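You operate a simulated robot arm through the tools that you are given. There is no shell and no other tool. Be economical: measure what you need, move in short steps, check, and stop when the job is done.

You are at the controls of a simulated two-armed robot. One attempt, no reset.

## Task
Pick up the black cup from the bottom shelf of the steel rack with one hand, pass it to the other hand and put it on the top of the returns shelf. Set down upright: black cup.

It is judged by the outcome, as a careful person would: the job done as asked, and still so three seconds after it is handed in. It fails if anything else is knocked over, pushed out of place, dropped, spilled or broken.

## Robot
Two 7-joint arms with two-finger parallel grippers on one trunk, on a base that drives. Base frame: it is fixed to the floor where the robot stands at the start and does not move with it; the origin is under the middle of the robot, x ahead of it, y to its left, z up. Readings come in mm, degrees, newtons and seconds.
The left shoulder is at the start at [43, 164, 856], the right one opposite. With the tool pointing down near the work surface each hand reaches from about 100 to 680 mm from the robot's upright axis, wherever it stands, measured 20 degrees to its own side. Places, roughly: top of the returns shelf [1000, 2000, 900]. Payload 3.91 kg a hand.
The TCP of each hand is the grasp point between the finger pads, 30 mm short of the fingertips. In the tool frame z runs along the fingers and y along their closing line. The gripper opens to 110 mm. The fingers are 20 mm wide and 10 mm thick; the gripper's body (48 by 112 mm) begins 55 mm behind the TCP.
Orientation is that of the tool frame in the base frame, as [roll, pitch, yaw] about the fixed x, y, z axes, in that order (R = Rz(yaw) Ry(pitch) Rx(roll)). With the fingers straight down and closing along the base's y, the tool's x points along the base's -x, its y along +y and its z along -z.

## Interface
- The arms move only by the tool step_arm. It takes "left_targets", "right_targets" or both (then of equal length, played together; a hand with none holds still); each is one flat list of numbers, 7 for each row, row after row: the shift along the base's x, y, z in mm, then the turn, a rotation vector about the base's x, y, z in degrees, then the opening, from 0 (shut) to 1 (fully open). In form: [dx, dy, dz, rx, ry, rz, jaw, dx, dy, dz, rx, ry, rz, jaw, ...]. A call has 1 to 12 rows; each row is the pose to reach, as a shift and turn from the pose commanded when the call began. Rows are played at 5 a second. More than 50 mm and 8.6 degrees between two rows, or a gripper value outside its range, and nothing of the call is played. Where a pose cannot be reached the arm comes as near as it can. A force on the tool above 40 N (or 10 N above the force at the start of the call, whichever is more), or a blocked arm, ends the call early, and 0.2 s more pass. The fingers move at their own pace (about 45 mm/s each) and stop on an object; they squeeze with about 42 N. The grip force told is the motor's: it shows also when the fingers shut on nothing. Time passes only in rows, and 0.2 s behind the last, so rows that repeat a pose let the fingers close. It gives the time, the measured TCP pose, the force on the tool (base axes), the opening and the grip force at its end, in the units of the frame above (readings bear some noise), with the torque about the TCP (base axes, N m) and any sound that the robot's microphone picked up.
- Cameras (640 x 400 px; columns grow to the right, rows downward): "scene" is now at [105.1, -1.1, 1019.7]; the picture's right is [0.00, -1.00, -0.00], its down [-0.63, -0.00, -0.78] and it looks along [0.78, 0.00, -0.63] (base axes); focal length 284 px, centre (320, 200). "left" rides on the left gripper at [73, -17, -103] in its tool frame; the picture's right is [0.23, 0.97, 0.00], its down [-0.76, 0.18, -0.62] and it looks along [-0.61, 0.14, 0.78] (tool axes); focal length 222 px, centre (320, 200). "right" rides on the right gripper at [72, 17, -103] in its tool frame; the picture's right is [-0.23, 0.97, 0.00], its down [-0.76, -0.18, -0.62] and it looks along [-0.61, -0.14, 0.78] (tool axes); focal length 222 px, centre (320, 200). There is no depth. A picture from a camera that has moved, and an enlarged one, comes with that camera's place and axes in the base frame and with its lens.
- capture(camera): a new picture of that camera. It takes no simulated time.
- move_column(by): slides the trunk up (or, below 0, down) by that many mm; the arms and the scene camera ride with it, the base frame stays. It gives what a move gives, with no picture.
- base_move(legs): drives the robot by 1 to 6 legs, each [ahead, left, turn to the left] in mm, mm and degrees, along the robot's own axes; the way and the turn of a leg run together, so that a leg with both is an arc; at most 1500 mm and 180 degrees a leg. The arms and the cameras ride along, it lands a little off, and it stops where it bumps. It gives what a move gives.
- aim_head(pan, tilt): turns the head with the scene camera to pan (to the left, within 80 degrees either way) and tilt (down, from -29 to 69), counted from straight ahead of the robot. It gives what a move gives.
- inspect(camera, box): a new picture of the part [left, top, right, bottom] of that camera's present view, enlarged. It takes no simulated time.
- close_job(): hands the job in; it is judged then, once.

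Work in short steps. Places have to be worked out from the pictures, the camera data and where the tool is seen: move nearer, look again, correct. Check each grasp and each placing, and mend what went wrong. You have 120 turns and 108 pictures in all, those below and enlarged ones among them. Open the grippers and draw the arms clear of the work before you hand the job in, unless the task says otherwise; then end with one line.

The tools are called after ">>>" by a JSON object that holds its "op" and its "data". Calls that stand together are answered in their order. step_arm: Moves the arms, as the interface text tells. Its arguments: {"type":"object","properties":{"left_targets":{"type":"array","items":{"type":"number"}},"right_targets":{"type":"array","items":{"type":"number"}}},"required":[]} The other tools are called the same way: move_column (by) slides the trunk up or down; base_move (legs) drives the base; aim_head (pan, tilt) turns the head that bears the scene camera; capture (camera) takes a picture; inspect (camera, box) takes an enlarged picture of a part of a camera's view; close_job () hands the job in.

At the start:

```text
t: 0.0
left_tcp_pos: [408.8, 194.3, 789.9]
left_tcp_rot: [179.9, 0.7, 179.8]
left_contact_force: [0.7, 0.6, -0.3]
left_torque: [-0.02, -0.05, 0.01]
left_gripper_width: 109.8
left_gripper_force: 0.1
right_tcp_pos: [318.8, -123.4, 661.2]
right_tcp_rot: [180.0, 0.4, -179.3]
right_contact_force: [-0.1, -0.5, -0.4]
right_torque: [-0.02, 0.03, -0.01]
right_gripper_width: 109.9
right_gripper_force: 0.1
trunk travel left (down, up): [-75.0, 428.0]
robot x, y, heading: [2.9, -0.2, 0.0]
head pan, tilt: [0.4, 39.7]
```

scene: 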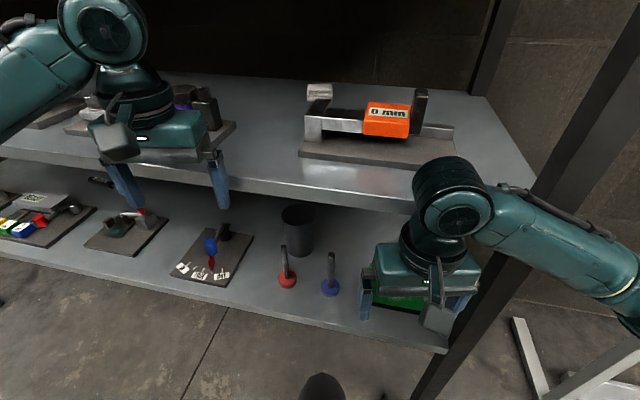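
right: 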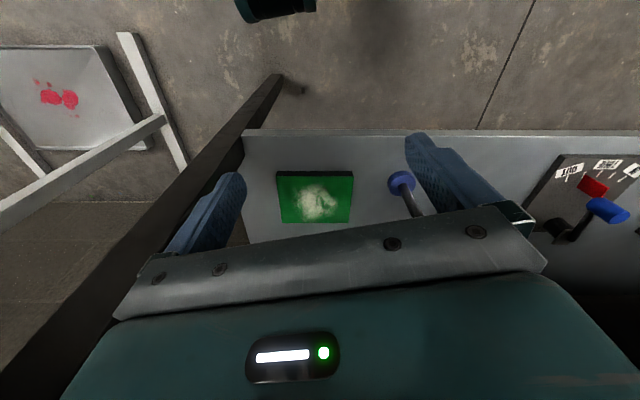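
left: 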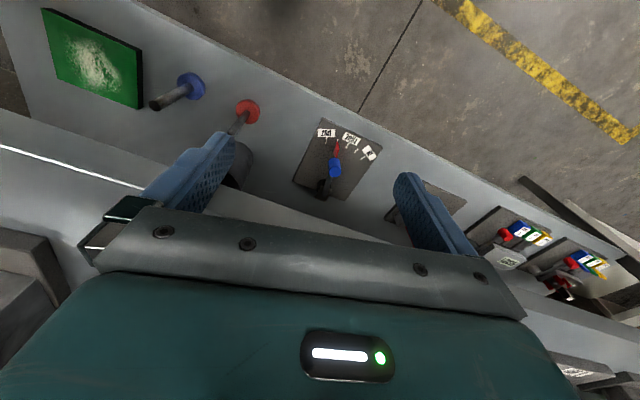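

The dark cup seems to stand at about [600, 55, 460] on the lower shelf, behind the red and blue pegs. I'll look closer.

>>> {"op": "inspect", "data": {"camera": "scene", "box": [200, 130, 440, 320]}}

>>> {"op": "aim_head", "data": {"pan": 60, "tilt": 15}}

>>> {"op": "capture", "data": {"camera": "scene"}}

```text
2.11 times, centred on (320, 225) of scene
camera zoom: at [105.1, -1.1, 1019.7], right [0.0, -1.0, 0.0], down [-0.63, 0.0, -0.78], along [0.78, 0.0, -0.63], focal length 598 px, centre (320, 147)
```

zoom: 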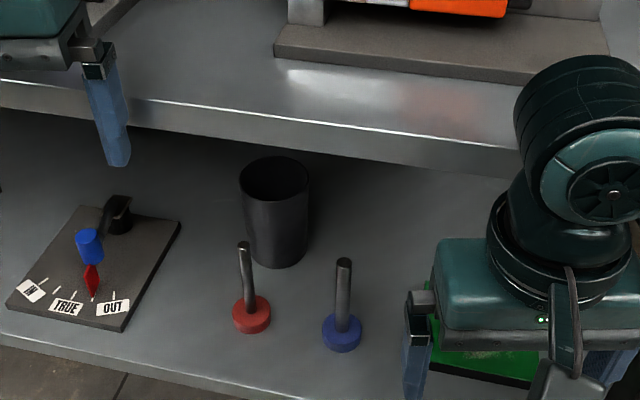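

```text
t: 1.3
left_tcp_pos: [410.6, 194.8, 790.0]
left_tcp_rot: [-180.0, 0.6, 179.8]
left_contact_force: [0.4, 0.4, -0.1]
left_torque: [0.01, -0.02, 0.0]
left_gripper_width: 110.2
left_gripper_force: 0.0
right_tcp_pos: [318.2, -123.0, 660.8]
right_tcp_rot: [-180.0, 0.4, -179.0]
right_contact_force: [-0.2, -0.7, 0.1]
right_torque: [-0.02, -0.02, -0.01]
right_gripper_width: 110.1
right_gripper_force: 0.1
trunk travel left (down, up): [-75.0, 428.0]
robot x, y, heading: [4.1, 2.9, -0.5]
head pan, tilt: [60.0, 15.0]
```

```text
103 pictures are left
camera scene: at [68.3, 80.0, 1058.2], right [0.86, -0.5, 0.01], down [-0.12, -0.22, -0.97], along [0.49, 0.83, -0.25], focal length 284 px, centre (320, 200)
```

scene: 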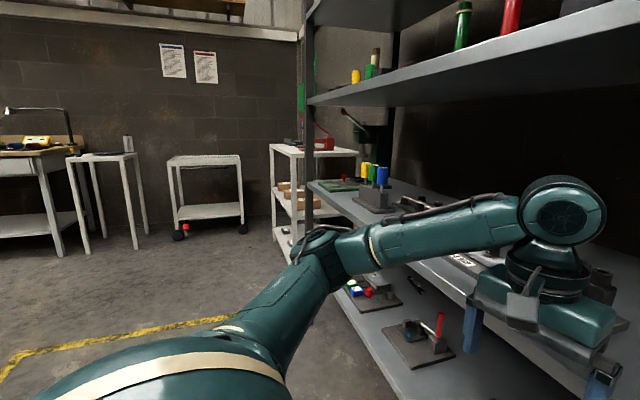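

The white stand at about (310,150) matches the returns shelf's place. I'll zoom in on it, and look at the lower shelf left of the cup.

>>> {"op": "inspect", "data": {"camera": "scene", "box": [240, 80, 400, 280]}}

>>> {"op": "aim_head", "data": {"pan": 15, "tilt": 45}}

>>> {"op": "capture", "data": {"camera": "scene"}}

```text
2.00 times, centred on (320, 180) of scene
camera zoom: at [68.3, 80.0, 1058.2], right [0.86, -0.5, 0.01], down [-0.12, -0.22, -0.97], along [0.49, 0.83, -0.25], focal length 568 px, centre (320, 240)
```

zoom: 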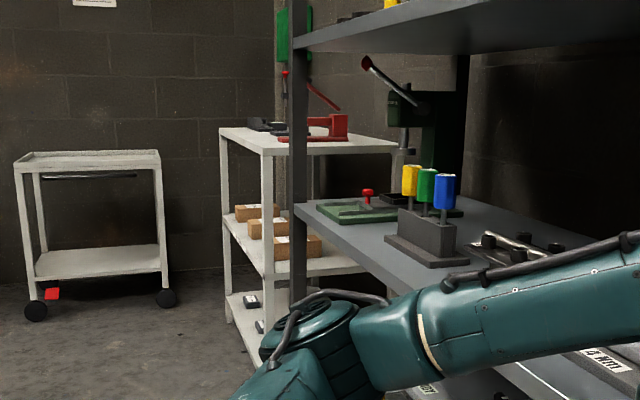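

```text
t: 2.4
left_tcp_pos: [410.5, 193.7, 789.3]
left_tcp_rot: [180.0, 0.6, 179.8]
left_contact_force: [-0.7, 0.3, 0.1]
left_torque: [-0.02, 0.01, -0.02]
left_gripper_width: 109.9
left_gripper_force: 0.1
right_tcp_pos: [318.5, -122.6, 660.4]
right_tcp_rot: [179.9, 0.4, -178.9]
right_contact_force: [-0.6, 0.0, 0.4]
right_torque: [0.01, -0.01, 0.03]
right_gripper_width: 110.0
right_gripper_force: 0.1
trunk travel left (down, up): [-75.0, 428.0]
robot x, y, heading: [-1.1, -1.2, 0.0]
head pan, tilt: [15.0, 45.0]
```

```text
101 pictures are left
camera scene: at [100.3, 20.0, 1011.7], right [0.26, -0.97, 0.0], down [-0.68, -0.18, -0.71], along [0.69, 0.18, -0.7], focal length 284 px, centre (320, 200)
```

scene: 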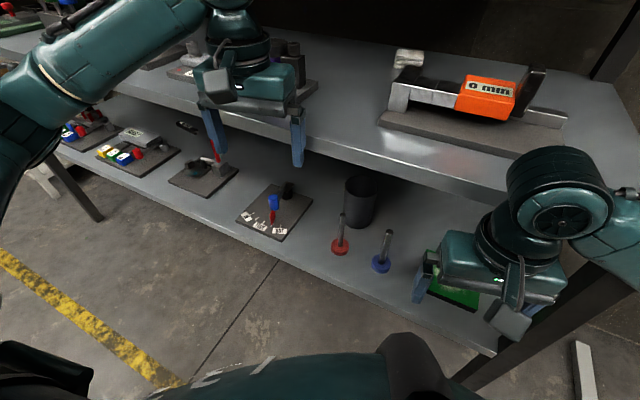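

The cup is at about [609,52], with two pegs (about 130 mm tall) in front at [483,73] and [479,-25], and the shelf above spans z≈755–782. I'll come at it with the left hand diagonally from the left, past the red peg. First I back off, shift left and turn right.

>>> {"op": "base_move", "data": {"legs": [[-170, 0, 0], [0, 300, 0], [0, 0, -25]]}}

>>> {"op": "aim_head", "data": {"pan": 0, "tilt": 35}}

>>> {"op": "capture", "data": {"camera": "scene"}}

```text
t: 6.8
left_tcp_pos: [291.4, 312.7, 784.7]
left_tcp_rot: [179.9, 0.0, 156.1]
left_contact_force: [-0.3, 0.4, -0.3]
left_torque: [0.02, 0.0, 0.01]
left_gripper_width: 109.9
left_gripper_force: 0.1
right_tcp_pos: [80.2, 59.6, 657.3]
right_tcp_rot: [-180.0, -0.3, 157.0]
right_contact_force: [0.0, -0.3, 0.0]
right_torque: [-0.02, 0.01, -0.02]
right_gripper_width: 109.9
right_gripper_force: 0.0
trunk travel left (down, up): [-75.0, 428.0]
robot x, y, heading: [-166.7, 300.4, -23.9]
head pan, tilt: [15.0, 45.0]
```

```text
t: 7.5
left_tcp_pos: [291.8, 311.9, 785.3]
left_tcp_rot: [-180.0, -0.1, 156.2]
left_contact_force: [-0.3, 0.4, -0.3]
left_torque: [-0.01, 0.02, 0.03]
left_gripper_width: 109.9
left_gripper_force: 0.1
right_tcp_pos: [81.0, 58.0, 656.9]
right_tcp_rot: [-180.0, -0.3, 157.0]
right_contact_force: [-0.2, 0.4, -0.2]
right_torque: [0.01, 0.01, -0.02]
right_gripper_width: 109.9
right_gripper_force: 0.1
trunk travel left (down, up): [-75.0, 428.0]
robot x, y, heading: [-165.0, 300.3, -24.0]
head pan, tilt: [0.0, 35.0]
```

```text
100 pictures are left
camera scene: at [-60.1, 253.5, 1025.4], right [-0.4, -0.91, 0.0], down [-0.52, 0.23, -0.82], along [0.75, -0.33, -0.57], focal length 284 px, centre (320, 200)
```

scene: 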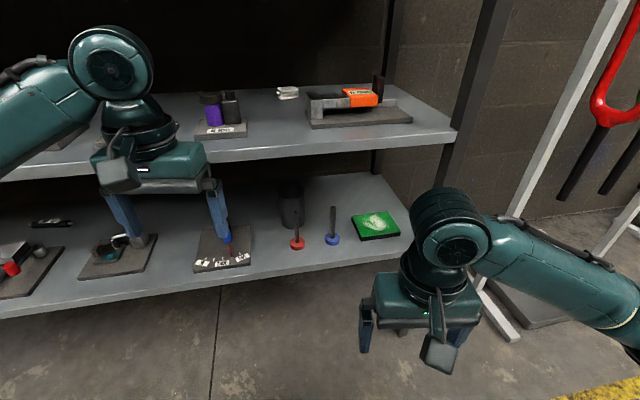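

I'll zoom in on the cup from here to triangulate it.

>>> {"op": "inspect", "data": {"camera": "scene", "box": [190, 140, 350, 280]}}

```text
2.86 times, centred on (270, 210) of scene
camera zoom: at [-60.1, 253.5, 1025.4], right [-0.4, -0.91, 0.0], down [-0.52, 0.23, -0.82], along [0.75, -0.33, -0.57], focal length 811 px, centre (463, 171)
```

zoom: 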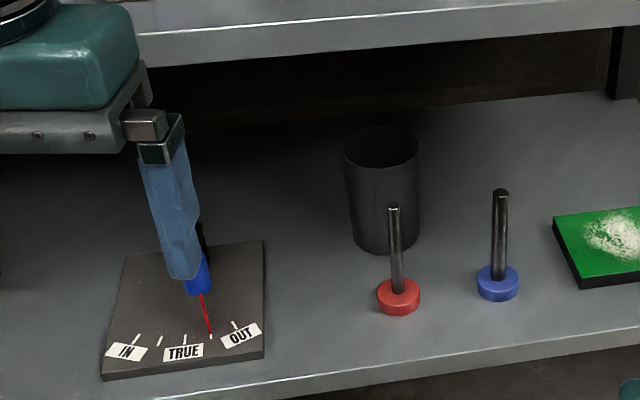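

The cup is confirmed at about [600,54], rim z≈570, Ø≈75. The red peg is near [495,75]. I'll roll the left hand about the vertical so its camera ends on the upper side once the hand points forward.

>>> {"op": "step_arm", "data": {"left_targets": [-5, 5, 0, 0, 0, 8.3, 1, -10, 10, 0, 0, 0, 16.6, 1, -15, 15, 0, 0, 0, 24.9, 1, -20, 20, 0, 0, 0, 33.2, 1, -25, 25, 0, 0, 0, 41.5, 1, -30, 30, 0, 0, 0, 49.8, 1, -35, 35, 0, 0, 0, 58.1, 1, -40, 40, 0, 0, 0, 66.4, 1, -45, 45, 0, 0, 0, 74.7, 1]}}

```text
t: 9.5
left_tcp_pos: [246.5, 358.0, 783.9]
left_tcp_rot: [180.0, 0.0, -129.0]
left_contact_force: [0.0, 0.2, -0.6]
left_torque: [0.01, 0.0, -0.05]
left_gripper_width: 109.9
left_gripper_force: 0.1
right_tcp_pos: [81.0, 58.1, 657.3]
right_tcp_rot: [180.0, -0.3, 157.1]
right_contact_force: [0.1, -0.3, 0.8]
right_torque: [0.05, 0.01, -0.02]
right_gripper_width: 110.1
right_gripper_force: 0.0
trunk travel left (down, up): [-75.0, 428.0]
robot x, y, heading: [-167.6, 303.0, -24.0]
head pan, tilt: [0.0, 35.0]
```

The turn went exactly as asked, so I continue the remaining 74°.

>>> {"op": "step_arm", "data": {"left_targets": [0, 0, 0, 0, 0, 8.3, 1, 0, 0, 0, 0, 0, 16.6, 1, 0, 0, 0, 0, 0, 24.9, 1, 0, 0, 0, 0, 0, 33.2, 1, 0, 0, 0, 0, 0, 41.5, 1, 0, 0, 0, 0, 0, 49.8, 1, 0, 0, 0, 0, 0, 58.1, 1, 0, 0, 0, 0, 0, 66.4, 1, 0, 0, 0, 0, 0, 74, 1]}}

```text
t: 11.5
left_tcp_pos: [374.4, 357.0, 837.6]
left_tcp_rot: [178.3, 0.5, -57.9]
left_contact_force: [0.5, -0.1, -0.2]
left_torque: [-0.02, 0.01, -0.02]
left_gripper_width: 109.9
left_gripper_force: 0.1
left hand out of reach, approached as far as the arm can: row 7, 8, 9
right_tcp_pos: [79.4, 59.0, 657.0]
right_tcp_rot: [180.0, -0.4, 157.1]
right_contact_force: [-0.1, -0.4, -0.1]
right_torque: [0.02, 0.04, -0.01]
right_gripper_width: 110.0
right_gripper_force: 0.0
trunk travel left (down, up): [-75.0, 428.0]
robot x, y, heading: [-171.1, 301.7, -23.9]
head pan, tilt: [0.0, 35.0]
```

It reached the orientation near a limit, with the position shifted. Now I pitch the fingers forward by 70°, which may ease the joint.

>>> {"op": "step_arm", "data": {"left_targets": [10, 0, -5, -6.4, -4.5, 0, 1, 20, 0, -10, -12.8, -9, 0, 1, 30, 0, -15, -19.2, -13.5, 0, 1, 40, 0, -20, -25.6, -18, 0, 1, 50, 0, -25, -32, -22.5, 0, 1, 60, 0, -30, -38.4, -27, 0, 1, 70, 0, -35, -44.8, -31.5, 0, 1, 80, 0, -40, -51.2, -36, 0, 1, 80, 0, -40, -57.3, -40.2, 0, 1]}}

>>> {"op": "capture", "data": {"camera": "scene"}}

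```text
t: 12.8
left_tcp_pos: [418.7, 360.7, 815.8]
left_tcp_rot: [-179.7, -37.8, -58.5]
left_contact_force: [-22.8, 9.6, 11.1]
left_torque: [0.29, -0.34, 0.86]
left_gripper_width: 103.1
left_gripper_force: 0.1
right_tcp_pos: [79.2, 59.2, 658.9]
right_tcp_rot: [179.9, -0.2, 157.2]
right_contact_force: [-0.2, 0.3, 0.4]
right_torque: [-0.01, 0.01, 0.04]
right_gripper_width: 110.0
right_gripper_force: 0.0
trunk travel left (down, up): [-75.0, 428.0]
robot x, y, heading: [-169.2, 301.4, -23.5]
head pan, tilt: [0.0, 35.0]
stopped in row 6 (left hand): the force on the tool passed its limit (the readings are from after the stop); the commanded pose is now the measured one
```

```text
98 pictures are left
camera scene: at [-63.1, 254.7, 1026.0], right [-0.4, -0.92, 0.0], down [-0.52, 0.23, -0.82], along [0.75, -0.33, -0.57], focal length 284 px, centre (320, 200)
```

scene: 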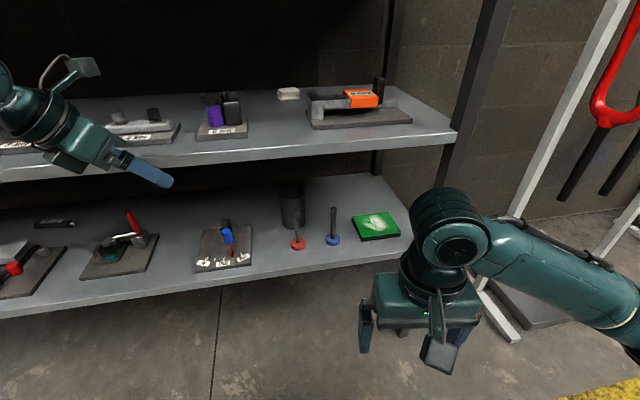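

A finger touched the upper shelf's front edge lightly. I draw straight back in -x.

>>> {"op": "step_arm", "data": {"left_targets": [-25, 0, 0, 0, 0, 0, 1, -60, 0, 0, 0, 0, 0, 1, -100, 0, 0, 0, 0, 0, 1]}}

>>> {"op": "base_move", "data": {"legs": [[-150, 0, 0]]}}

>>> {"op": "capture", "data": {"camera": "scene"}}

>>> {"op": "capture", "data": {"camera": "left"}}

```text
t: 13.6
left_tcp_pos: [397.7, 387.8, 826.8]
left_tcp_rot: [179.8, -37.6, -59.5]
left_contact_force: [0.1, 0.4, -0.7]
left_torque: [0.01, -0.04, 0.0]
left_gripper_width: 110.0
left_gripper_force: 0.0
left hand out of reach, approached as far as the arm can: row 1, 2, 3
right_tcp_pos: [81.2, 60.0, 657.7]
right_tcp_rot: [179.9, -0.4, 157.1]
right_contact_force: [0.5, -0.8, 0.0]
right_torque: [0.0, 0.02, -0.01]
right_gripper_width: 110.0
right_gripper_force: 0.0
trunk travel left (down, up): [-75.0, 428.0]
robot x, y, heading: [-172.1, 297.6, -23.7]
head pan, tilt: [0.0, 35.0]
```

```text
t: 14.9
left_tcp_pos: [259.4, 449.3, 827.0]
left_tcp_rot: [179.5, -37.6, -59.5]
left_contact_force: [0.1, 1.5, -0.1]
left_torque: [-0.04, 0.03, -0.02]
left_gripper_width: 109.9
left_gripper_force: 0.0
right_tcp_pos: [-56.4, 120.4, 657.4]
right_tcp_rot: [180.0, -0.3, 157.1]
right_contact_force: [0.8, -0.1, -0.4]
right_torque: [-0.04, 0.02, -0.03]
right_gripper_width: 110.0
right_gripper_force: 0.1
trunk travel left (down, up): [-75.0, 428.0]
robot x, y, heading: [-304.6, 362.7, -23.9]
head pan, tilt: [0.0, 35.0]
```

```text
97 pictures are left
camera scene: at [-197.6, 314.4, 1025.4], right [-0.4, -0.92, 0.0], down [-0.53, 0.23, -0.82], along [0.75, -0.33, -0.57], focal length 284 px, centre (320, 200)
```

scene: 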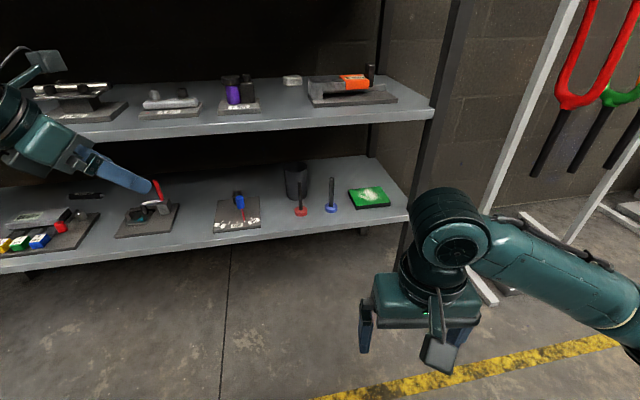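

```text
96 pictures are left
camera left: at [271.5, 462.1, 952.4], right [-0.75, -0.65, 0.14], down [-0.65, 0.76, 0.03], along [-0.13, -0.07, -0.99], focal length 222 px, centre (320, 200)
```

left: 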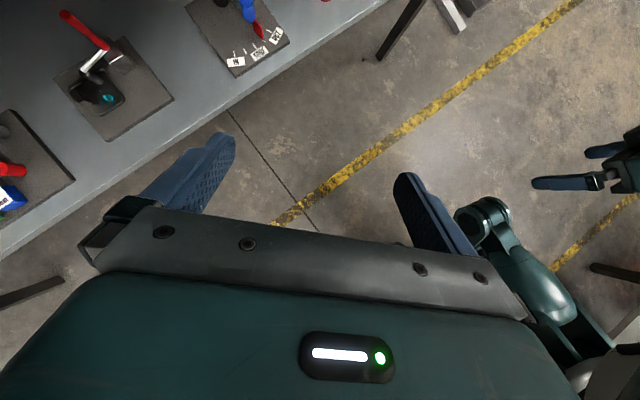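

The arm was near a reach limit there. I continue pitching while going lower and further forward, which should be a more natural pose.

>>> {"op": "step_arm", "data": {"left_targets": [14, -10, -36, -5.5, -3.2, 0, 1, 28, -20, -72, -11, -6.5, 0, 1, 42, -30, -108, -16.6, -9.7, 0, 1, 56, -40, -144, -22, -13, 0, 1, 70, -50, -180, -27.6, -16.2, 0, 1, 70, -50, -180, -27.6, -16.2, 0, 1]}}

>>> {"op": "capture", "data": {"camera": "scene"}}

```text
t: 16.3
left_tcp_pos: [329.5, 400.4, 644.9]
left_tcp_rot: [179.5, -69.8, -59.3]
left_contact_force: [0.2, -0.4, -0.1]
left_torque: [0.01, 0.02, 0.02]
left_gripper_width: 109.7
left_gripper_force: 0.0
right_tcp_pos: [-57.2, 120.5, 656.8]
right_tcp_rot: [180.0, -0.3, 157.1]
right_contact_force: [-1.0, 0.1, 0.1]
right_torque: [-0.01, 0.0, -0.02]
right_gripper_width: 110.0
right_gripper_force: 0.0
trunk travel left (down, up): [-75.0, 428.0]
robot x, y, heading: [-307.9, 360.8, -23.8]
head pan, tilt: [0.0, 35.0]
```

```text
95 pictures are left
camera scene: at [-197.7, 314.3, 1025.5], right [-0.4, -0.92, 0.0], down [-0.52, 0.23, -0.82], along [0.75, -0.33, -0.57], focal length 284 px, centre (320, 200)
```

scene: 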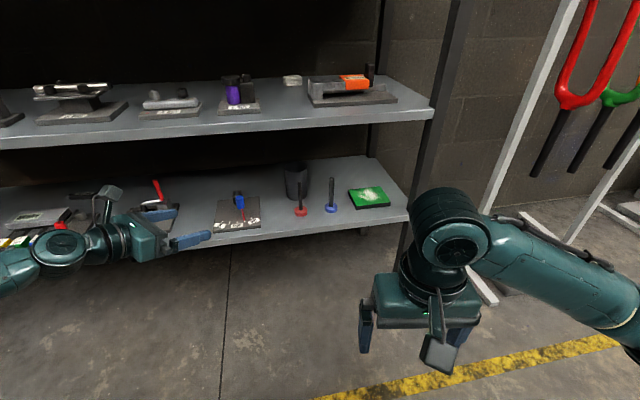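

The hand now points forward-right, 20° down, camera up, exactly as wanted. I lower the trunk and hand to the cup's grip height (z≈535) while still outside the rack.

>>> {"op": "move_column", "data": {"by": -65}}

>>> {"op": "step_arm", "data": {"left_targets": [0, 0, -22, 0, 0, 0, 1, 0, 0, -43, 0, 0, 0, 1]}}

>>> {"op": "base_move", "data": {"legs": [[100, -34, 0]]}}

>>> {"op": "capture", "data": {"camera": "scene"}}

>>> {"op": "capture", "data": {"camera": "left"}}

```text
t: 17.4
left_tcp_pos: [329.2, 400.3, 580.2]
left_tcp_rot: [179.5, -69.7, -59.3]
left_contact_force: [0.5, 0.0, 0.3]
left_torque: [-0.01, -0.03, 0.01]
left_gripper_width: 110.2
left_gripper_force: 0.0
right_tcp_pos: [-56.6, 120.0, 592.0]
right_tcp_rot: [180.0, -0.3, 157.1]
right_contact_force: [0.2, 0.4, -0.8]
right_torque: [0.0, 0.02, 0.02]
right_gripper_width: 109.8
right_gripper_force: 0.0
trunk travel left (down, up): [-10.0, 493.0]
robot x, y, heading: [-305.5, 361.3, -23.7]
head pan, tilt: [0.0, 35.0]
```

```text
t: 18.0
left_tcp_pos: [330.8, 400.9, 537.3]
left_tcp_rot: [179.6, -69.6, -59.4]
left_contact_force: [-0.3, 1.5, -0.6]
left_torque: [0.02, -0.01, 0.01]
left_gripper_width: 109.9
left_gripper_force: 0.1
right_tcp_pos: [-56.5, 119.7, 593.3]
right_tcp_rot: [180.0, -0.4, 157.1]
right_contact_force: [-0.2, 0.2, 0.8]
right_torque: [0.01, 0.02, -0.04]
right_gripper_width: 110.1
right_gripper_force: 0.1
trunk travel left (down, up): [-10.0, 493.0]
robot x, y, heading: [-306.6, 364.6, -23.8]
head pan, tilt: [0.0, 35.0]
```

```text
t: 19.1
left_tcp_pos: [407.1, 328.6, 537.2]
left_tcp_rot: [179.4, -69.7, -59.4]
left_contact_force: [0.0, -0.3, -0.4]
left_torque: [0.0, -0.03, 0.03]
left_gripper_width: 109.9
left_gripper_force: 0.2
right_tcp_pos: [20.9, 49.6, 593.1]
right_tcp_rot: [180.0, -0.3, 157.0]
right_contact_force: [0.4, -0.2, -0.3]
right_torque: [0.03, 0.02, 0.02]
right_gripper_width: 110.0
right_gripper_force: 0.0
trunk travel left (down, up): [-10.0, 493.0]
robot x, y, heading: [-224.8, 291.0, -23.9]
head pan, tilt: [0.0, 35.0]
```

```text
94 pictures are left
camera scene: at [-120.2, 243.5, 960.5], right [-0.4, -0.91, 0.0], down [-0.52, 0.23, -0.82], along [0.75, -0.33, -0.57], focal length 284 px, centre (320, 200)
```

scene: 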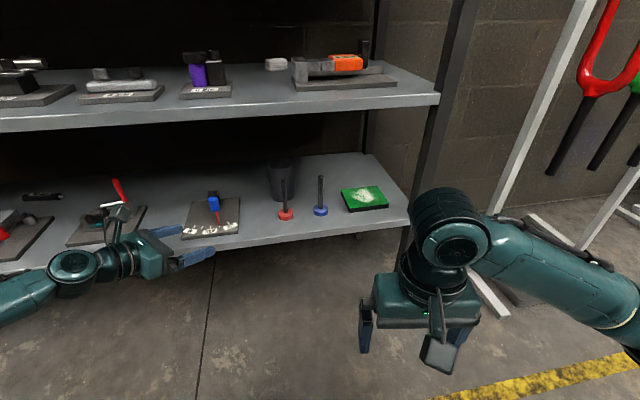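

```text
93 pictures are left
camera left: at [385.3, 399.7, 640.1], right [-0.8, -0.56, 0.22], down [-0.58, 0.64, -0.5], along [0.14, -0.52, -0.84], focal length 222 px, centre (320, 200)
```

left: 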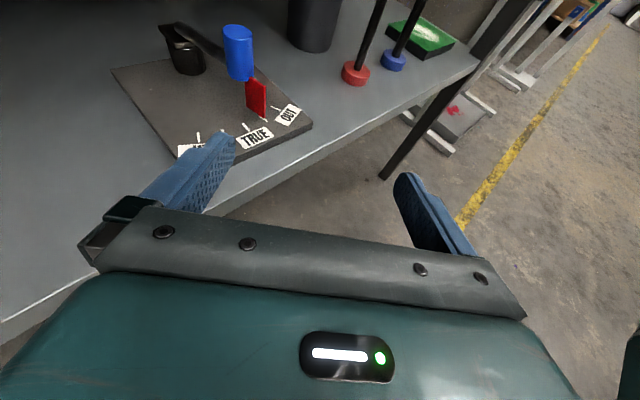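

The gauge's blue knob is at about [552,251,530], right where the left finger would pass. So I'll enter above it at z≈602 with the hand at -55°, then descend round the cup. I raise the hand and drive half way.

>>> {"op": "step_arm", "data": {"left_targets": [0, 0, 33, 0, 0, 2, 1, 0, 0, 65, 0, 0, 4, 1, 0, 0, 65, 0, 0, 4, 1]}}

>>> {"op": "base_move", "data": {"legs": [[102, -62, 0]]}}

>>> {"op": "capture", "data": {"camera": "scene"}}

>>> {"op": "capture", "data": {"camera": "left"}}

```text
t: 19.9
left_tcp_pos: [407.7, 330.3, 601.3]
left_tcp_rot: [179.3, -69.7, -55.5]
left_contact_force: [0.3, -0.2, 0.7]
left_torque: [0.01, 0.02, -0.01]
left_gripper_width: 109.9
left_gripper_force: 0.1
right_tcp_pos: [20.4, 49.7, 592.2]
right_tcp_rot: [179.9, -0.3, 157.2]
right_contact_force: [0.8, 0.1, 0.1]
right_torque: [-0.02, 0.0, -0.01]
right_gripper_width: 110.1
right_gripper_force: 0.0
trunk travel left (down, up): [-10.0, 493.0]
robot x, y, heading: [-229.0, 291.3, -23.9]
head pan, tilt: [0.0, 35.0]
```

```text
t: 21.2
left_tcp_pos: [475.6, 233.7, 600.9]
left_tcp_rot: [179.3, -69.7, -55.4]
left_contact_force: [0.2, 0.0, 0.6]
left_torque: [0.0, -0.01, -0.01]
left_gripper_width: 110.0
left_gripper_force: 0.0
right_tcp_pos: [87.6, -47.7, 592.4]
right_tcp_rot: [179.9, -0.4, 157.1]
right_contact_force: [-0.4, 0.5, 0.5]
right_torque: [-0.02, -0.01, 0.0]
right_gripper_width: 109.8
right_gripper_force: 0.0
trunk travel left (down, up): [-10.0, 493.0]
robot x, y, heading: [-160.4, 194.2, -23.8]
head pan, tilt: [0.0, 35.0]
```

```text
92 pictures are left
camera scene: at [-52.5, 146.6, 960.5], right [-0.4, -0.91, 0.0], down [-0.52, 0.23, -0.82], along [0.75, -0.33, -0.57], focal length 284 px, centre (320, 200)
```

scene: 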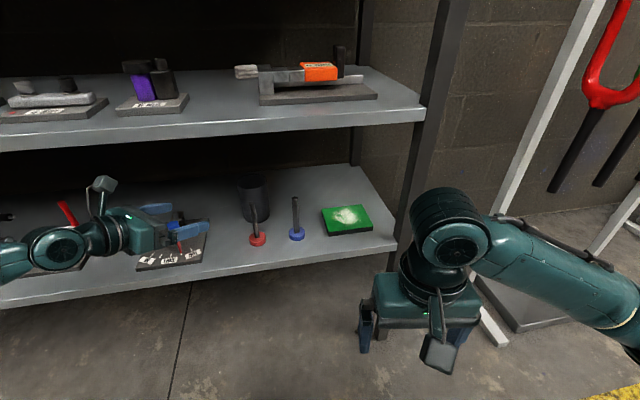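

```text
91 pictures are left
camera left: at [449.0, 301.6, 704.3], right [-0.76, -0.61, 0.22], down [-0.62, 0.6, -0.5], along [0.17, -0.51, -0.84], focal length 222 px, centre (320, 200)
```

left: 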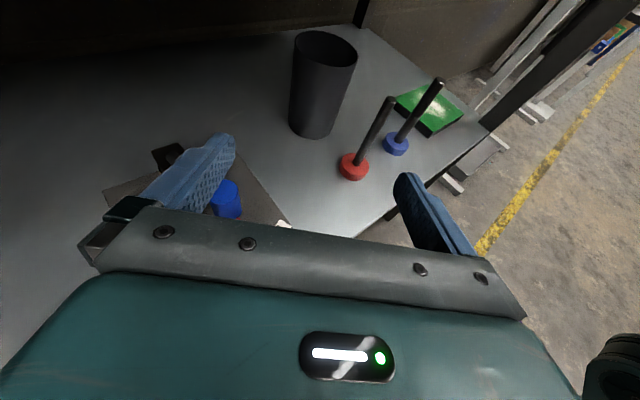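

Cup at about [597,52], rim z≈574; red peg at [499,75], top 579. I turn the hand to -60° for more room to the peg and drive most of the rest, still above the knob.

>>> {"op": "step_arm", "data": {"left_targets": [0, 0, 0, 0, 0, -4.6, 1, 0, 0, 0, 0, 0, -4.6, 1]}}

>>> {"op": "base_move", "data": {"legs": [[148, -93, 0]]}}

>>> {"op": "capture", "data": {"camera": "left"}}

>>> {"op": "capture", "data": {"camera": "scene"}}

```text
t: 21.8
left_tcp_pos: [474.9, 233.2, 600.5]
left_tcp_rot: [179.4, -69.5, -60.1]
left_contact_force: [0.6, -0.7, -0.2]
left_torque: [-0.04, -0.01, 0.02]
left_gripper_width: 110.1
left_gripper_force: 0.0
right_tcp_pos: [87.1, -47.5, 592.0]
right_tcp_rot: [180.0, -0.3, 157.1]
right_contact_force: [-0.4, 0.2, -0.2]
right_torque: [0.02, 0.03, -0.01]
right_gripper_width: 110.2
right_gripper_force: 0.0
trunk travel left (down, up): [-10.0, 493.0]
robot x, y, heading: [-158.7, 191.1, -23.9]
head pan, tilt: [0.0, 35.0]
```

```text
t: 23.3
left_tcp_pos: [579.2, 87.6, 600.6]
left_tcp_rot: [179.4, -69.8, -59.9]
left_contact_force: [-0.5, 0.4, 0.5]
left_torque: [-0.04, 0.0, -0.01]
left_gripper_width: 110.0
left_gripper_force: 0.0
right_tcp_pos: [191.2, -194.4, 591.6]
right_tcp_rot: [-179.9, -0.3, 157.1]
right_contact_force: [-0.4, 0.3, -0.6]
right_torque: [0.0, 0.02, -0.01]
right_gripper_width: 109.9
right_gripper_force: 0.1
trunk travel left (down, up): [-10.0, 493.0]
robot x, y, heading: [-59.2, 48.5, -23.9]
head pan, tilt: [0.0, 35.0]
```

```text
90 pictures are left
camera left: at [557.8, 158.5, 704.4], right [-0.81, -0.55, 0.22], down [-0.57, 0.65, -0.5], along [0.13, -0.53, -0.84], focal length 222 px, centre (320, 200)
```

left: 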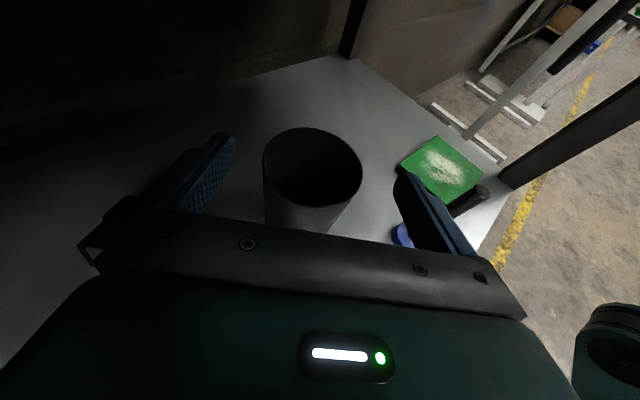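

```text
89 pictures are left
camera scene: at [50.9, 0.3, 960.5], right [-0.4, -0.92, 0.0], down [-0.52, 0.23, -0.82], along [0.75, -0.33, -0.57], focal length 284 px, centre (320, 200)
```

scene: 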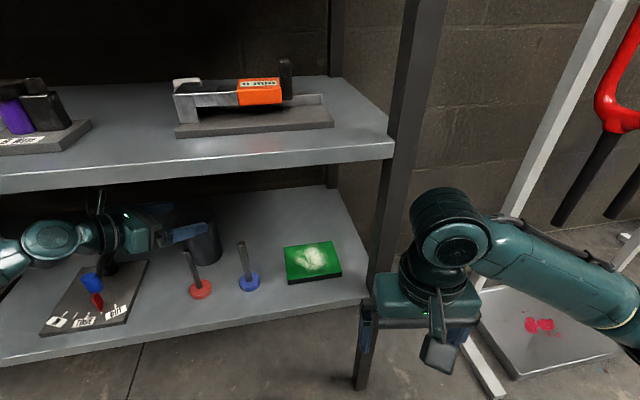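

The cup is centred between the fingers, at about 39 mm ahead. I advance above the rim, then descend to z≈548.

>>> {"op": "step_arm", "data": {"left_targets": [10, -15, 0, 0, 0, 0, 1, 19, -30, 0, 0, 0, 0, 1, 19, -30, -18, 0, 0, 0, 1, 19, -30, -36, 0, 0, 0, 1, 19, -30, -53, 0, 0, 0, 1]}}

>>> {"op": "capture", "data": {"camera": "left"}}

>>> {"op": "inspect", "data": {"camera": "scene", "box": [20, 160, 320, 340]}}

```text
t: 24.5
left_tcp_pos: [596.2, 57.1, 546.8]
left_tcp_rot: [179.6, -69.7, -60.0]
left_contact_force: [0.1, 0.1, -0.2]
left_torque: [0.0, -0.01, -0.02]
left_gripper_width: 110.0
left_gripper_force: 0.0
right_tcp_pos: [191.7, -193.1, 592.3]
right_tcp_rot: [-180.0, -0.3, 157.1]
right_contact_force: [-0.2, -1.2, -0.4]
right_torque: [-0.01, 0.01, 0.0]
right_gripper_width: 110.1
right_gripper_force: 0.1
trunk travel left (down, up): [-10.0, 493.0]
robot x, y, heading: [-56.5, 48.9, -24.0]
head pan, tilt: [0.0, 35.0]
```

```text
88 pictures are left
camera left: at [576.0, 128.7, 650.2], right [-0.81, -0.55, 0.22], down [-0.57, 0.65, -0.5], along [0.13, -0.53, -0.84], focal length 222 px, centre (320, 200)
```

left: 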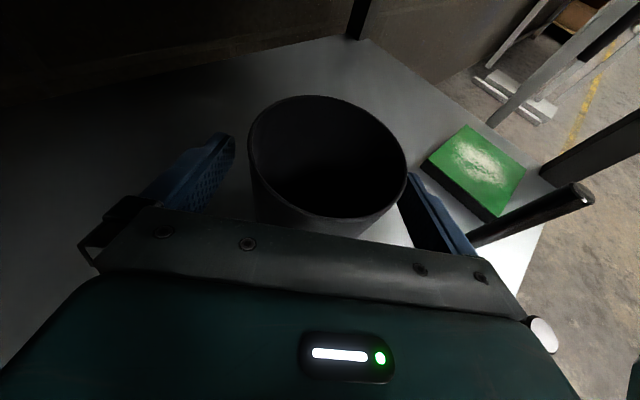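

```text
2.13 times, centred on (170, 250) of scene
camera zoom: at [50.9, 0.2, 960.5], right [-0.4, -0.92, 0.0], down [-0.52, 0.23, -0.82], along [0.75, -0.33, -0.57], focal length 606 px, centre (640, 93)
```

zoom: 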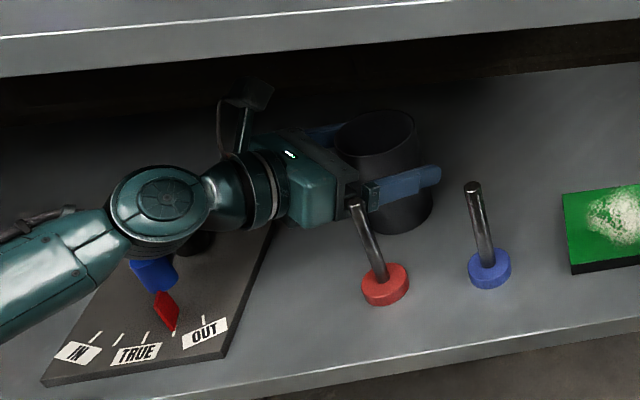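

All clear and the cup is between the pads. I close the fingers.

>>> {"op": "step_arm", "data": {"left_targets": [2, 1, 0, 0, 0, 0, 0.7, 2, 1, 0, 0, 0, 0, 0.4, 2, 1, 0, 0, 0, 0, 0, 2, 1, 0, 0, 0, 0, 0, 2, 1, 0, 0, 0, 0, 0]}}

>>> {"op": "capture", "data": {"camera": "left"}}

```text
t: 25.7
left_tcp_pos: [598.9, 58.4, 547.3]
left_tcp_rot: [179.4, -69.6, -59.9]
left_contact_force: [0.9, 1.0, -0.1]
left_torque: [-0.02, 0.03, 0.0]
left_gripper_width: 73.9
left_gripper_force: 42.0
right_tcp_pos: [191.6, -194.7, 591.6]
right_tcp_rot: [180.0, -0.4, 157.1]
right_contact_force: [-0.3, -0.2, 0.4]
right_torque: [-0.03, 0.01, 0.02]
right_gripper_width: 109.8
right_gripper_force: 0.0
trunk travel left (down, up): [-10.0, 493.0]
robot x, y, heading: [-54.3, 46.6, -23.6]
head pan, tilt: [0.0, 35.0]
```

```text
86 pictures are left
camera left: at [577.6, 128.7, 650.0], right [-0.81, -0.55, 0.22], down [-0.57, 0.65, -0.5], along [0.13, -0.53, -0.84], focal length 222 px, centre (320, 200)
```

left: 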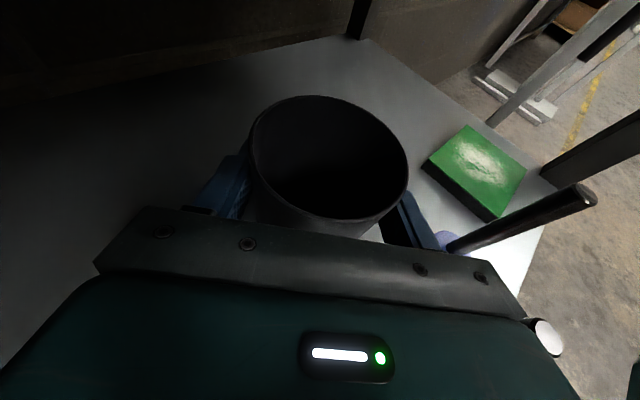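

Gripped at 74 mm. I lift 55 mm straight up (camera still below the upper shelf).

>>> {"op": "step_arm", "data": {"left_targets": [0, 0, 15, 0, 0, 0, 0, 0, 0, 35, 0, 0, 0, 0, 0, 0, 55, 0, 0, 0, 0, 0, 0, 55, 0, 0, 0, 0]}}

>>> {"op": "inspect", "data": {"camera": "scene", "box": [20, 130, 320, 340]}}

```text
t: 26.7
left_tcp_pos: [600.3, 58.7, 602.6]
left_tcp_rot: [179.5, -69.7, -60.1]
left_contact_force: [-1.4, 0.0, -0.6]
left_torque: [0.03, -0.04, 0.01]
left_gripper_width: 73.8
left_gripper_force: 42.4
right_tcp_pos: [190.8, -193.9, 592.9]
right_tcp_rot: [179.9, -0.3, 157.1]
right_contact_force: [-0.6, -1.0, -0.5]
right_torque: [-0.05, -0.01, 0.04]
right_gripper_width: 109.7
right_gripper_force: 0.1
trunk travel left (down, up): [-10.0, 493.0]
robot x, y, heading: [-54.2, 43.6, -23.8]
head pan, tilt: [0.0, 35.0]
```

```text
1.90 times, centred on (170, 235) of scene
camera zoom: at [50.9, 0.2, 960.4], right [-0.4, -0.92, 0.0], down [-0.53, 0.23, -0.82], along [0.75, -0.33, -0.57], focal length 541 px, centre (606, 133)
```

zoom: 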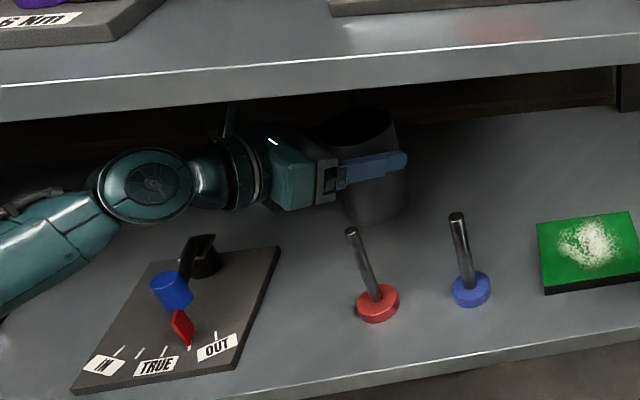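

The cup is up and clear. I back out: 120 mm along the hand's axis, then straight out from the rack between peg and gauge.

>>> {"op": "base_move", "data": {"legs": [[-97, 71, 0]]}}

>>> {"op": "inspect", "data": {"camera": "scene", "box": [60, 130, 360, 340]}}

```text
t: 27.9
left_tcp_pos: [539.6, 160.6, 602.3]
left_tcp_rot: [179.4, -69.7, -60.1]
left_contact_force: [0.7, 0.9, -0.3]
left_torque: [0.0, 0.05, -0.01]
left_gripper_width: 73.7
left_gripper_force: 41.8
right_tcp_pos: [132.1, -91.1, 591.7]
right_tcp_rot: [-180.0, -0.4, 157.0]
right_contact_force: [0.5, 0.4, -0.5]
right_torque: [0.01, -0.01, 0.01]
right_gripper_width: 110.2
right_gripper_force: 0.0
trunk travel left (down, up): [-10.0, 493.0]
robot x, y, heading: [-114.8, 152.8, -23.9]
head pan, tilt: [0.0, 35.0]
```

```text
1.90 times, centred on (210, 235) of scene
camera zoom: at [-8.6, 102.8, 960.4], right [-0.4, -0.91, 0.0], down [-0.52, 0.23, -0.82], along [0.75, -0.33, -0.57], focal length 541 px, centre (530, 133)
```

zoom: 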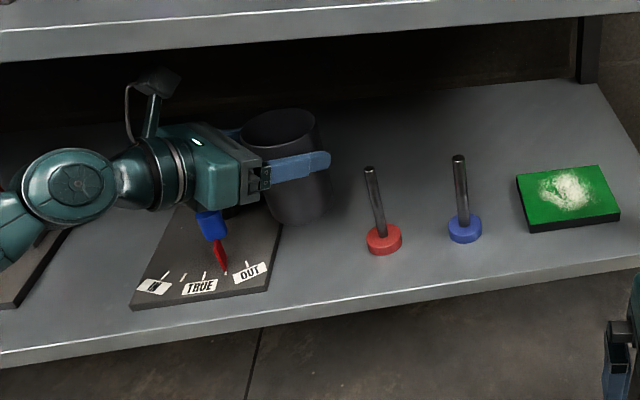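

Clear of everything. Now straight out in -x.

>>> {"op": "base_move", "data": {"legs": [[-274, -122, 0]]}}

>>> {"op": "aim_head", "data": {"pan": 80, "tilt": 15}}

>>> {"op": "capture", "data": {"camera": "scene"}}

>>> {"op": "capture", "data": {"camera": "left"}}

```text
t: 30.0
left_tcp_pos: [238.7, 160.0, 602.3]
left_tcp_rot: [179.4, -69.6, -60.7]
left_contact_force: [-0.7, 0.4, -0.8]
left_torque: [-0.02, -0.01, 0.03]
left_gripper_width: 73.6
left_gripper_force: 41.7
right_tcp_pos: [-172.9, -88.4, 591.5]
right_tcp_rot: [180.0, -0.2, 156.4]
right_contact_force: [-0.6, 0.8, 0.3]
right_torque: [0.01, 0.02, 0.03]
right_gripper_width: 110.0
right_gripper_force: 0.1
trunk travel left (down, up): [-10.0, 493.0]
robot x, y, heading: [-418.7, 160.6, -24.5]
head pan, tilt: [0.0, 35.0]
```

```text
t: 31.5
left_tcp_pos: [239.9, 157.7, 601.8]
left_tcp_rot: [179.5, -69.6, -60.7]
left_contact_force: [0.2, 0.1, -0.3]
left_torque: [-0.02, -0.02, 0.0]
left_gripper_width: 73.8
left_gripper_force: 41.6
right_tcp_pos: [-172.8, -89.1, 592.2]
right_tcp_rot: [-179.9, -0.3, 156.4]
right_contact_force: [0.3, 0.1, 0.8]
right_torque: [0.01, -0.01, 0.01]
right_gripper_width: 109.9
right_gripper_force: 0.0
trunk travel left (down, up): [-10.0, 493.0]
robot x, y, heading: [-415.9, 155.0, -24.4]
head pan, tilt: [80.0, 15.0]
```

```text
83 pictures are left
camera scene: at [-338.0, 220.8, 992.4], right [0.82, -0.57, 0.0], down [-0.15, -0.21, -0.97], along [0.55, 0.8, -0.26], focal length 284 px, centre (320, 200)
```

scene: 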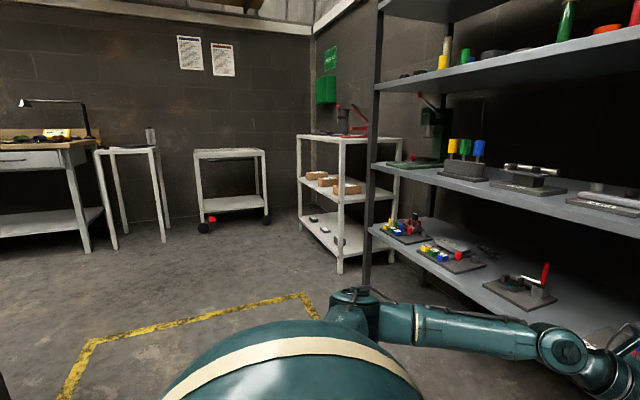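

```text
82 pictures are left
camera left: at [219.1, 229.7, 705.6], right [-0.81, -0.54, 0.22], down [-0.57, 0.66, -0.5], along [0.12, -0.53, -0.84], focal length 222 px, centre (320, 200)
```

left: 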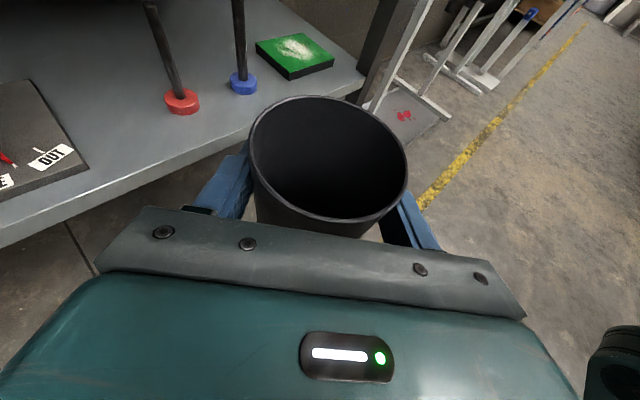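

The cup is held upright and is empty. For the hand-over I bring it in front of the chest and turn the left hand a bit further right.

>>> {"op": "step_arm", "data": {"left_targets": [-35, -21, 0, 0, 0, -3, 0, -70, -41, 0, 0, 0, -6, 0, -105, -62, 0, 0, 0, -9, 0, -140, -83, 0, 0, 0, -12, 0, -175, -103, 0, 0, 0, -15, 0, -210, -124, 0, 0, 0, -18, 0, -210, -124, 0, 0, 0, -18, 0]}}

>>> {"op": "aim_head", "data": {"pan": 0, "tilt": 45}}

>>> {"op": "capture", "data": {"camera": "scene"}}

```text
t: 33.1
left_tcp_pos: [29.9, 37.4, 600.7]
left_tcp_rot: [179.5, -69.7, -78.7]
left_contact_force: [-1.2, 0.2, -0.6]
left_torque: [-0.03, 0.02, 0.0]
left_gripper_width: 73.4
left_gripper_force: 42.2
right_tcp_pos: [-172.5, -88.8, 592.9]
right_tcp_rot: [-179.9, -0.3, 156.4]
right_contact_force: [0.3, 0.0, 0.2]
right_torque: [-0.02, -0.02, 0.02]
right_gripper_width: 110.1
right_gripper_force: 0.0
trunk travel left (down, up): [-10.0, 493.0]
robot x, y, heading: [-416.6, 157.0, -24.6]
head pan, tilt: [80.0, 15.0]
```

```text
t: 34.6
left_tcp_pos: [30.6, 37.0, 601.0]
left_tcp_rot: [179.5, -69.6, -78.7]
left_contact_force: [0.5, -1.2, -0.2]
left_torque: [-0.03, 0.01, 0.03]
left_gripper_width: 73.3
left_gripper_force: 42.3
right_tcp_pos: [-172.5, -88.7, 592.8]
right_tcp_rot: [-180.0, -0.2, 156.4]
right_contact_force: [0.8, 0.0, 0.2]
right_torque: [0.01, 0.0, 0.02]
right_gripper_width: 109.9
right_gripper_force: 0.0
trunk travel left (down, up): [-10.0, 493.0]
robot x, y, heading: [-417.1, 156.5, -24.4]
head pan, tilt: [0.0, 45.0]
```

```text
81 pictures are left
camera scene: at [-316.9, 110.2, 945.7], right [-0.41, -0.91, 0.0], down [-0.64, 0.29, -0.71], along [0.64, -0.29, -0.71], focal length 284 px, centre (320, 200)
```

scene: 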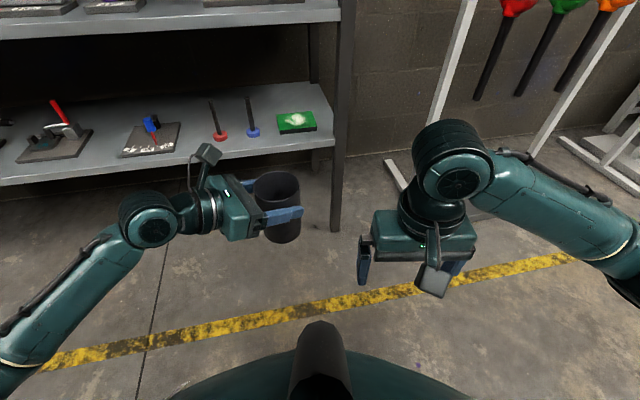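

The left arm holds the cup comfortably at about [31,34], bottom z≈514. Next I orient the right hand: yaw +54° first (in place, a little lower-right).

>>> {"op": "step_arm", "data": {"right_targets": [0, 0, 0, 0, 0, 7.7, 1, 0, 0, 0, 0, 0, 15.4, 1, 0, 0, 0, 0, 0, 23.1, 1, 0, 0, 0, 0, 0, 30.8, 1, 0, 0, 0, 0, 0, 38.5, 1, 0, 0, 0, 0, 0, 46.2, 1, 0, 0, 0, 0, 0, 54, 1]}}

>>> {"op": "step_arm", "data": {"right_targets": [0, -10, -5, 4, -6.8, 0, 1, 0, -20, -10, 8, -13.5, 0, 1, 0, -30, -15, 12, -20.3, 0, 1, 5, -40, -20, 16, -27, 0, 1, 10, -40, -25, 20, -33.8, 0, 1, 15, -40, -35, 24, -40.6, 0, 1, 20, -40, -46, 28, -47.4, 0, 1, 20, -40, -46, 28, -47.4, 0, 1]}}

>>> {"op": "capture", "data": {"camera": "scene"}}

>>> {"op": "capture", "data": {"camera": "right"}}

```text
t: 36.2
left_tcp_pos: [30.3, 36.2, 601.2]
left_tcp_rot: [179.4, -69.7, -78.7]
left_contact_force: [-0.6, 0.5, -0.5]
left_torque: [-0.01, 0.01, 0.05]
left_gripper_width: 73.1
left_gripper_force: 41.8
right_tcp_pos: [-173.6, -89.0, 592.5]
right_tcp_rot: [179.9, -0.3, -149.5]
right_contact_force: [-0.2, -0.6, 0.1]
right_torque: [-0.02, 0.02, 0.03]
right_gripper_width: 109.9
right_gripper_force: 0.0
trunk travel left (down, up): [-10.0, 493.0]
robot x, y, heading: [-415.3, 156.5, -24.4]
head pan, tilt: [0.0, 45.0]
```

```text
t: 38.0
left_tcp_pos: [30.8, 36.2, 601.2]
left_tcp_rot: [179.4, -69.6, -78.6]
left_contact_force: [-0.1, 0.3, 0.0]
left_torque: [0.0, -0.01, -0.01]
left_gripper_width: 73.3
left_gripper_force: 42.4
right_tcp_pos: [-153.0, -128.0, 544.5]
right_tcp_rot: [179.9, 54.6, -149.7]
right_contact_force: [0.1, 0.4, 1.0]
right_torque: [0.02, 0.06, 0.03]
right_gripper_width: 110.0
right_gripper_force: 0.0
trunk travel left (down, up): [-10.0, 493.0]
robot x, y, heading: [-420.3, 160.2, -24.5]
head pan, tilt: [0.0, 45.0]
```

```text
80 pictures are left
camera scene: at [-317.0, 110.2, 945.6], right [-0.41, -0.91, 0.0], down [-0.64, 0.29, -0.71], along [0.64, -0.29, -0.71], focal length 284 px, centre (320, 200)
```

scene: 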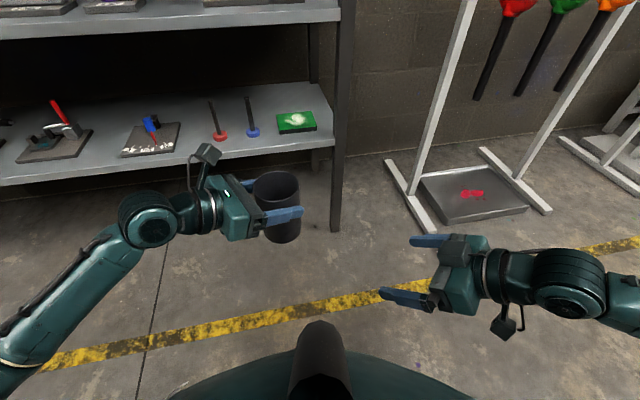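

```text
79 pictures are left
camera right: at [-271.8, -177.9, 545.1], right [-0.38, 0.91, 0.19], down [0.03, -0.19, 0.98], along [0.92, 0.38, 0.04], focal length 222 px, centre (320, 200)
```

right: 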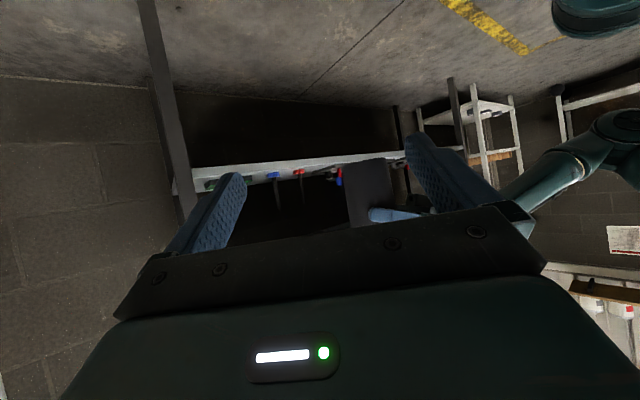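

Both poses are good and my cup estimate checks out at about [32,32]. I move the right hand to 100 mm short of the cup, in line.

>>> {"op": "step_arm", "data": {"right_targets": [25, 27, 0, 0, 0, 0, 1, 49, 55, 0, 0, 0, 0, 1, 74, 82, 0, 0, 0, 0, 1, 98, 110, 1, 0, 0, 0, 1, 98, 110, 1, 0, 0, 0, 1]}}

>>> {"op": "capture", "data": {"camera": "right"}}

>>> {"op": "inspect", "data": {"camera": "scene", "box": [170, 120, 470, 320]}}

```text
t: 39.2
left_tcp_pos: [31.5, 36.5, 600.2]
left_tcp_rot: [179.5, -69.6, -78.6]
left_contact_force: [0.5, -0.2, -1.1]
left_torque: [0.0, -0.02, 0.02]
left_gripper_width: 73.0
left_gripper_force: 42.2
right_tcp_pos: [-57.9, -19.3, 545.9]
right_tcp_rot: [179.7, 54.7, -149.7]
right_contact_force: [0.7, -0.2, 0.1]
right_torque: [0.02, -0.03, 0.01]
right_gripper_width: 110.0
right_gripper_force: 0.0
trunk travel left (down, up): [-10.0, 493.0]
robot x, y, heading: [-420.4, 153.5, -24.5]
head pan, tilt: [0.0, 45.0]
```

```text
78 pictures are left
camera right: at [-176.3, -67.6, 546.2], right [-0.38, 0.91, 0.19], down [0.03, -0.19, 0.98], along [0.92, 0.38, 0.04], focal length 222 px, centre (320, 200)
```

right: 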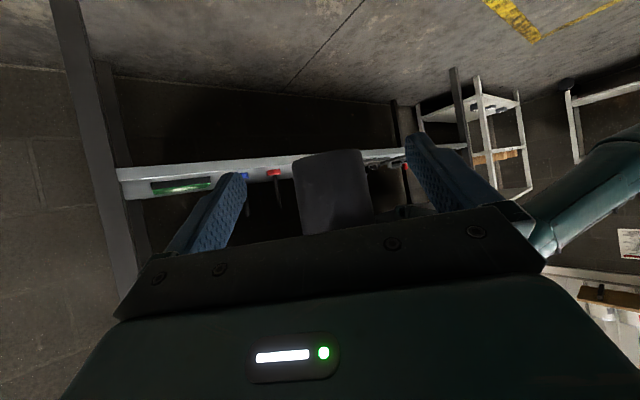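

```text
2.00 times, centred on (320, 220) of scene
camera zoom: at [-317.0, 110.2, 945.6], right [-0.41, -0.91, 0.0], down [-0.64, 0.29, -0.71], along [0.64, -0.29, -0.71], focal length 568 px, centre (320, 160)
```

zoom: 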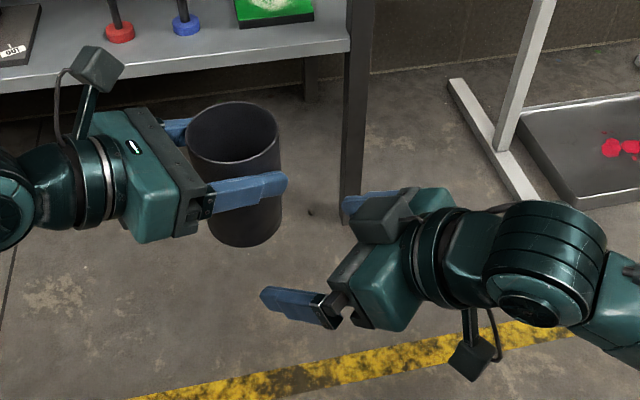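

Well aligned. I advance about 97 mm along the hand's azimuth round the lower part of the cup.

>>> {"op": "step_arm", "data": {"right_targets": [21, 12, 0, 0, 0, 0, 1, 42, 24, 0, 0, 0, 0, 1, 63, 37, 0, 0, 0, 0, 1, 82, 48, 0, 0, 0, 0, 1, 82, 48, 0, 0, 0, 0, 1]}}

>>> {"op": "capture", "data": {"camera": "right"}}

>>> {"op": "inspect", "data": {"camera": "scene", "box": [170, 120, 470, 320]}}

```text
t: 40.3
left_tcp_pos: [41.3, 41.6, 600.1]
left_tcp_rot: [-177.9, -69.1, -79.7]
left_contact_force: [3.4, 2.3, 0.6]
left_torque: [-0.07, 0.03, 0.07]
left_gripper_width: 72.9
left_gripper_force: 41.9
right_tcp_pos: [24.8, 23.9, 544.5]
right_tcp_rot: [179.9, 54.1, -150.0]
right_contact_force: [-3.6, -2.3, 0.3]
right_torque: [0.14, -0.18, -0.06]
right_gripper_width: 110.0
right_gripper_force: 0.0
trunk travel left (down, up): [-10.0, 493.0]
robot x, y, heading: [-419.1, 156.8, -24.5]
head pan, tilt: [0.0, 45.0]
stopped in row 5 (left hand): the force on the tool passed its limit (the readings are from after the stop); the commanded pose is now the measured one
```

```text
76 pictures are left
camera right: at [-94.7, -23.7, 546.1], right [-0.37, 0.91, 0.19], down [0.04, -0.19, 0.98], along [0.93, 0.37, 0.04], focal length 222 px, centre (320, 200)
```

right: 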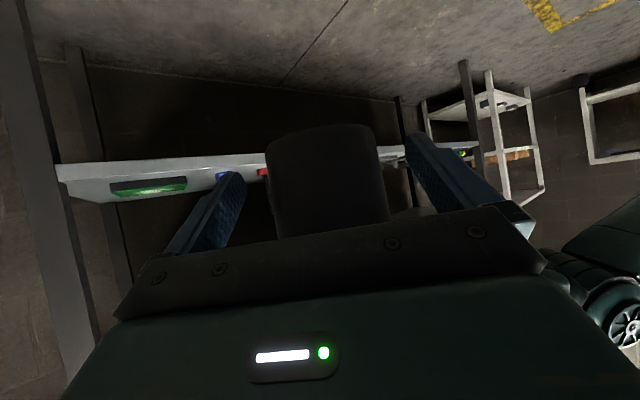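

```text
2.00 times, centred on (320, 220) of scene
camera zoom: at [-317.0, 110.2, 945.6], right [-0.41, -0.91, 0.0], down [-0.64, 0.29, -0.71], along [0.64, -0.29, -0.71], focal length 568 px, centre (320, 160)
```

zoom: 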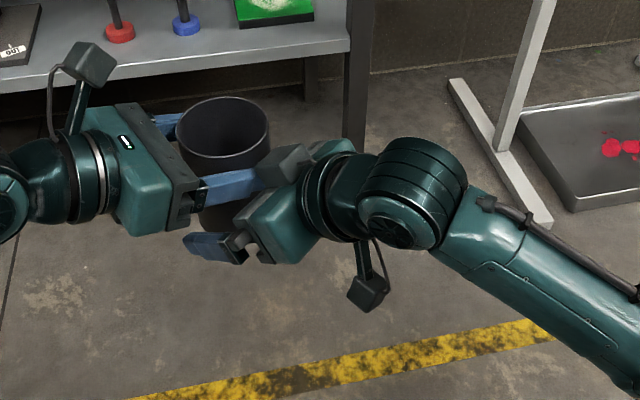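

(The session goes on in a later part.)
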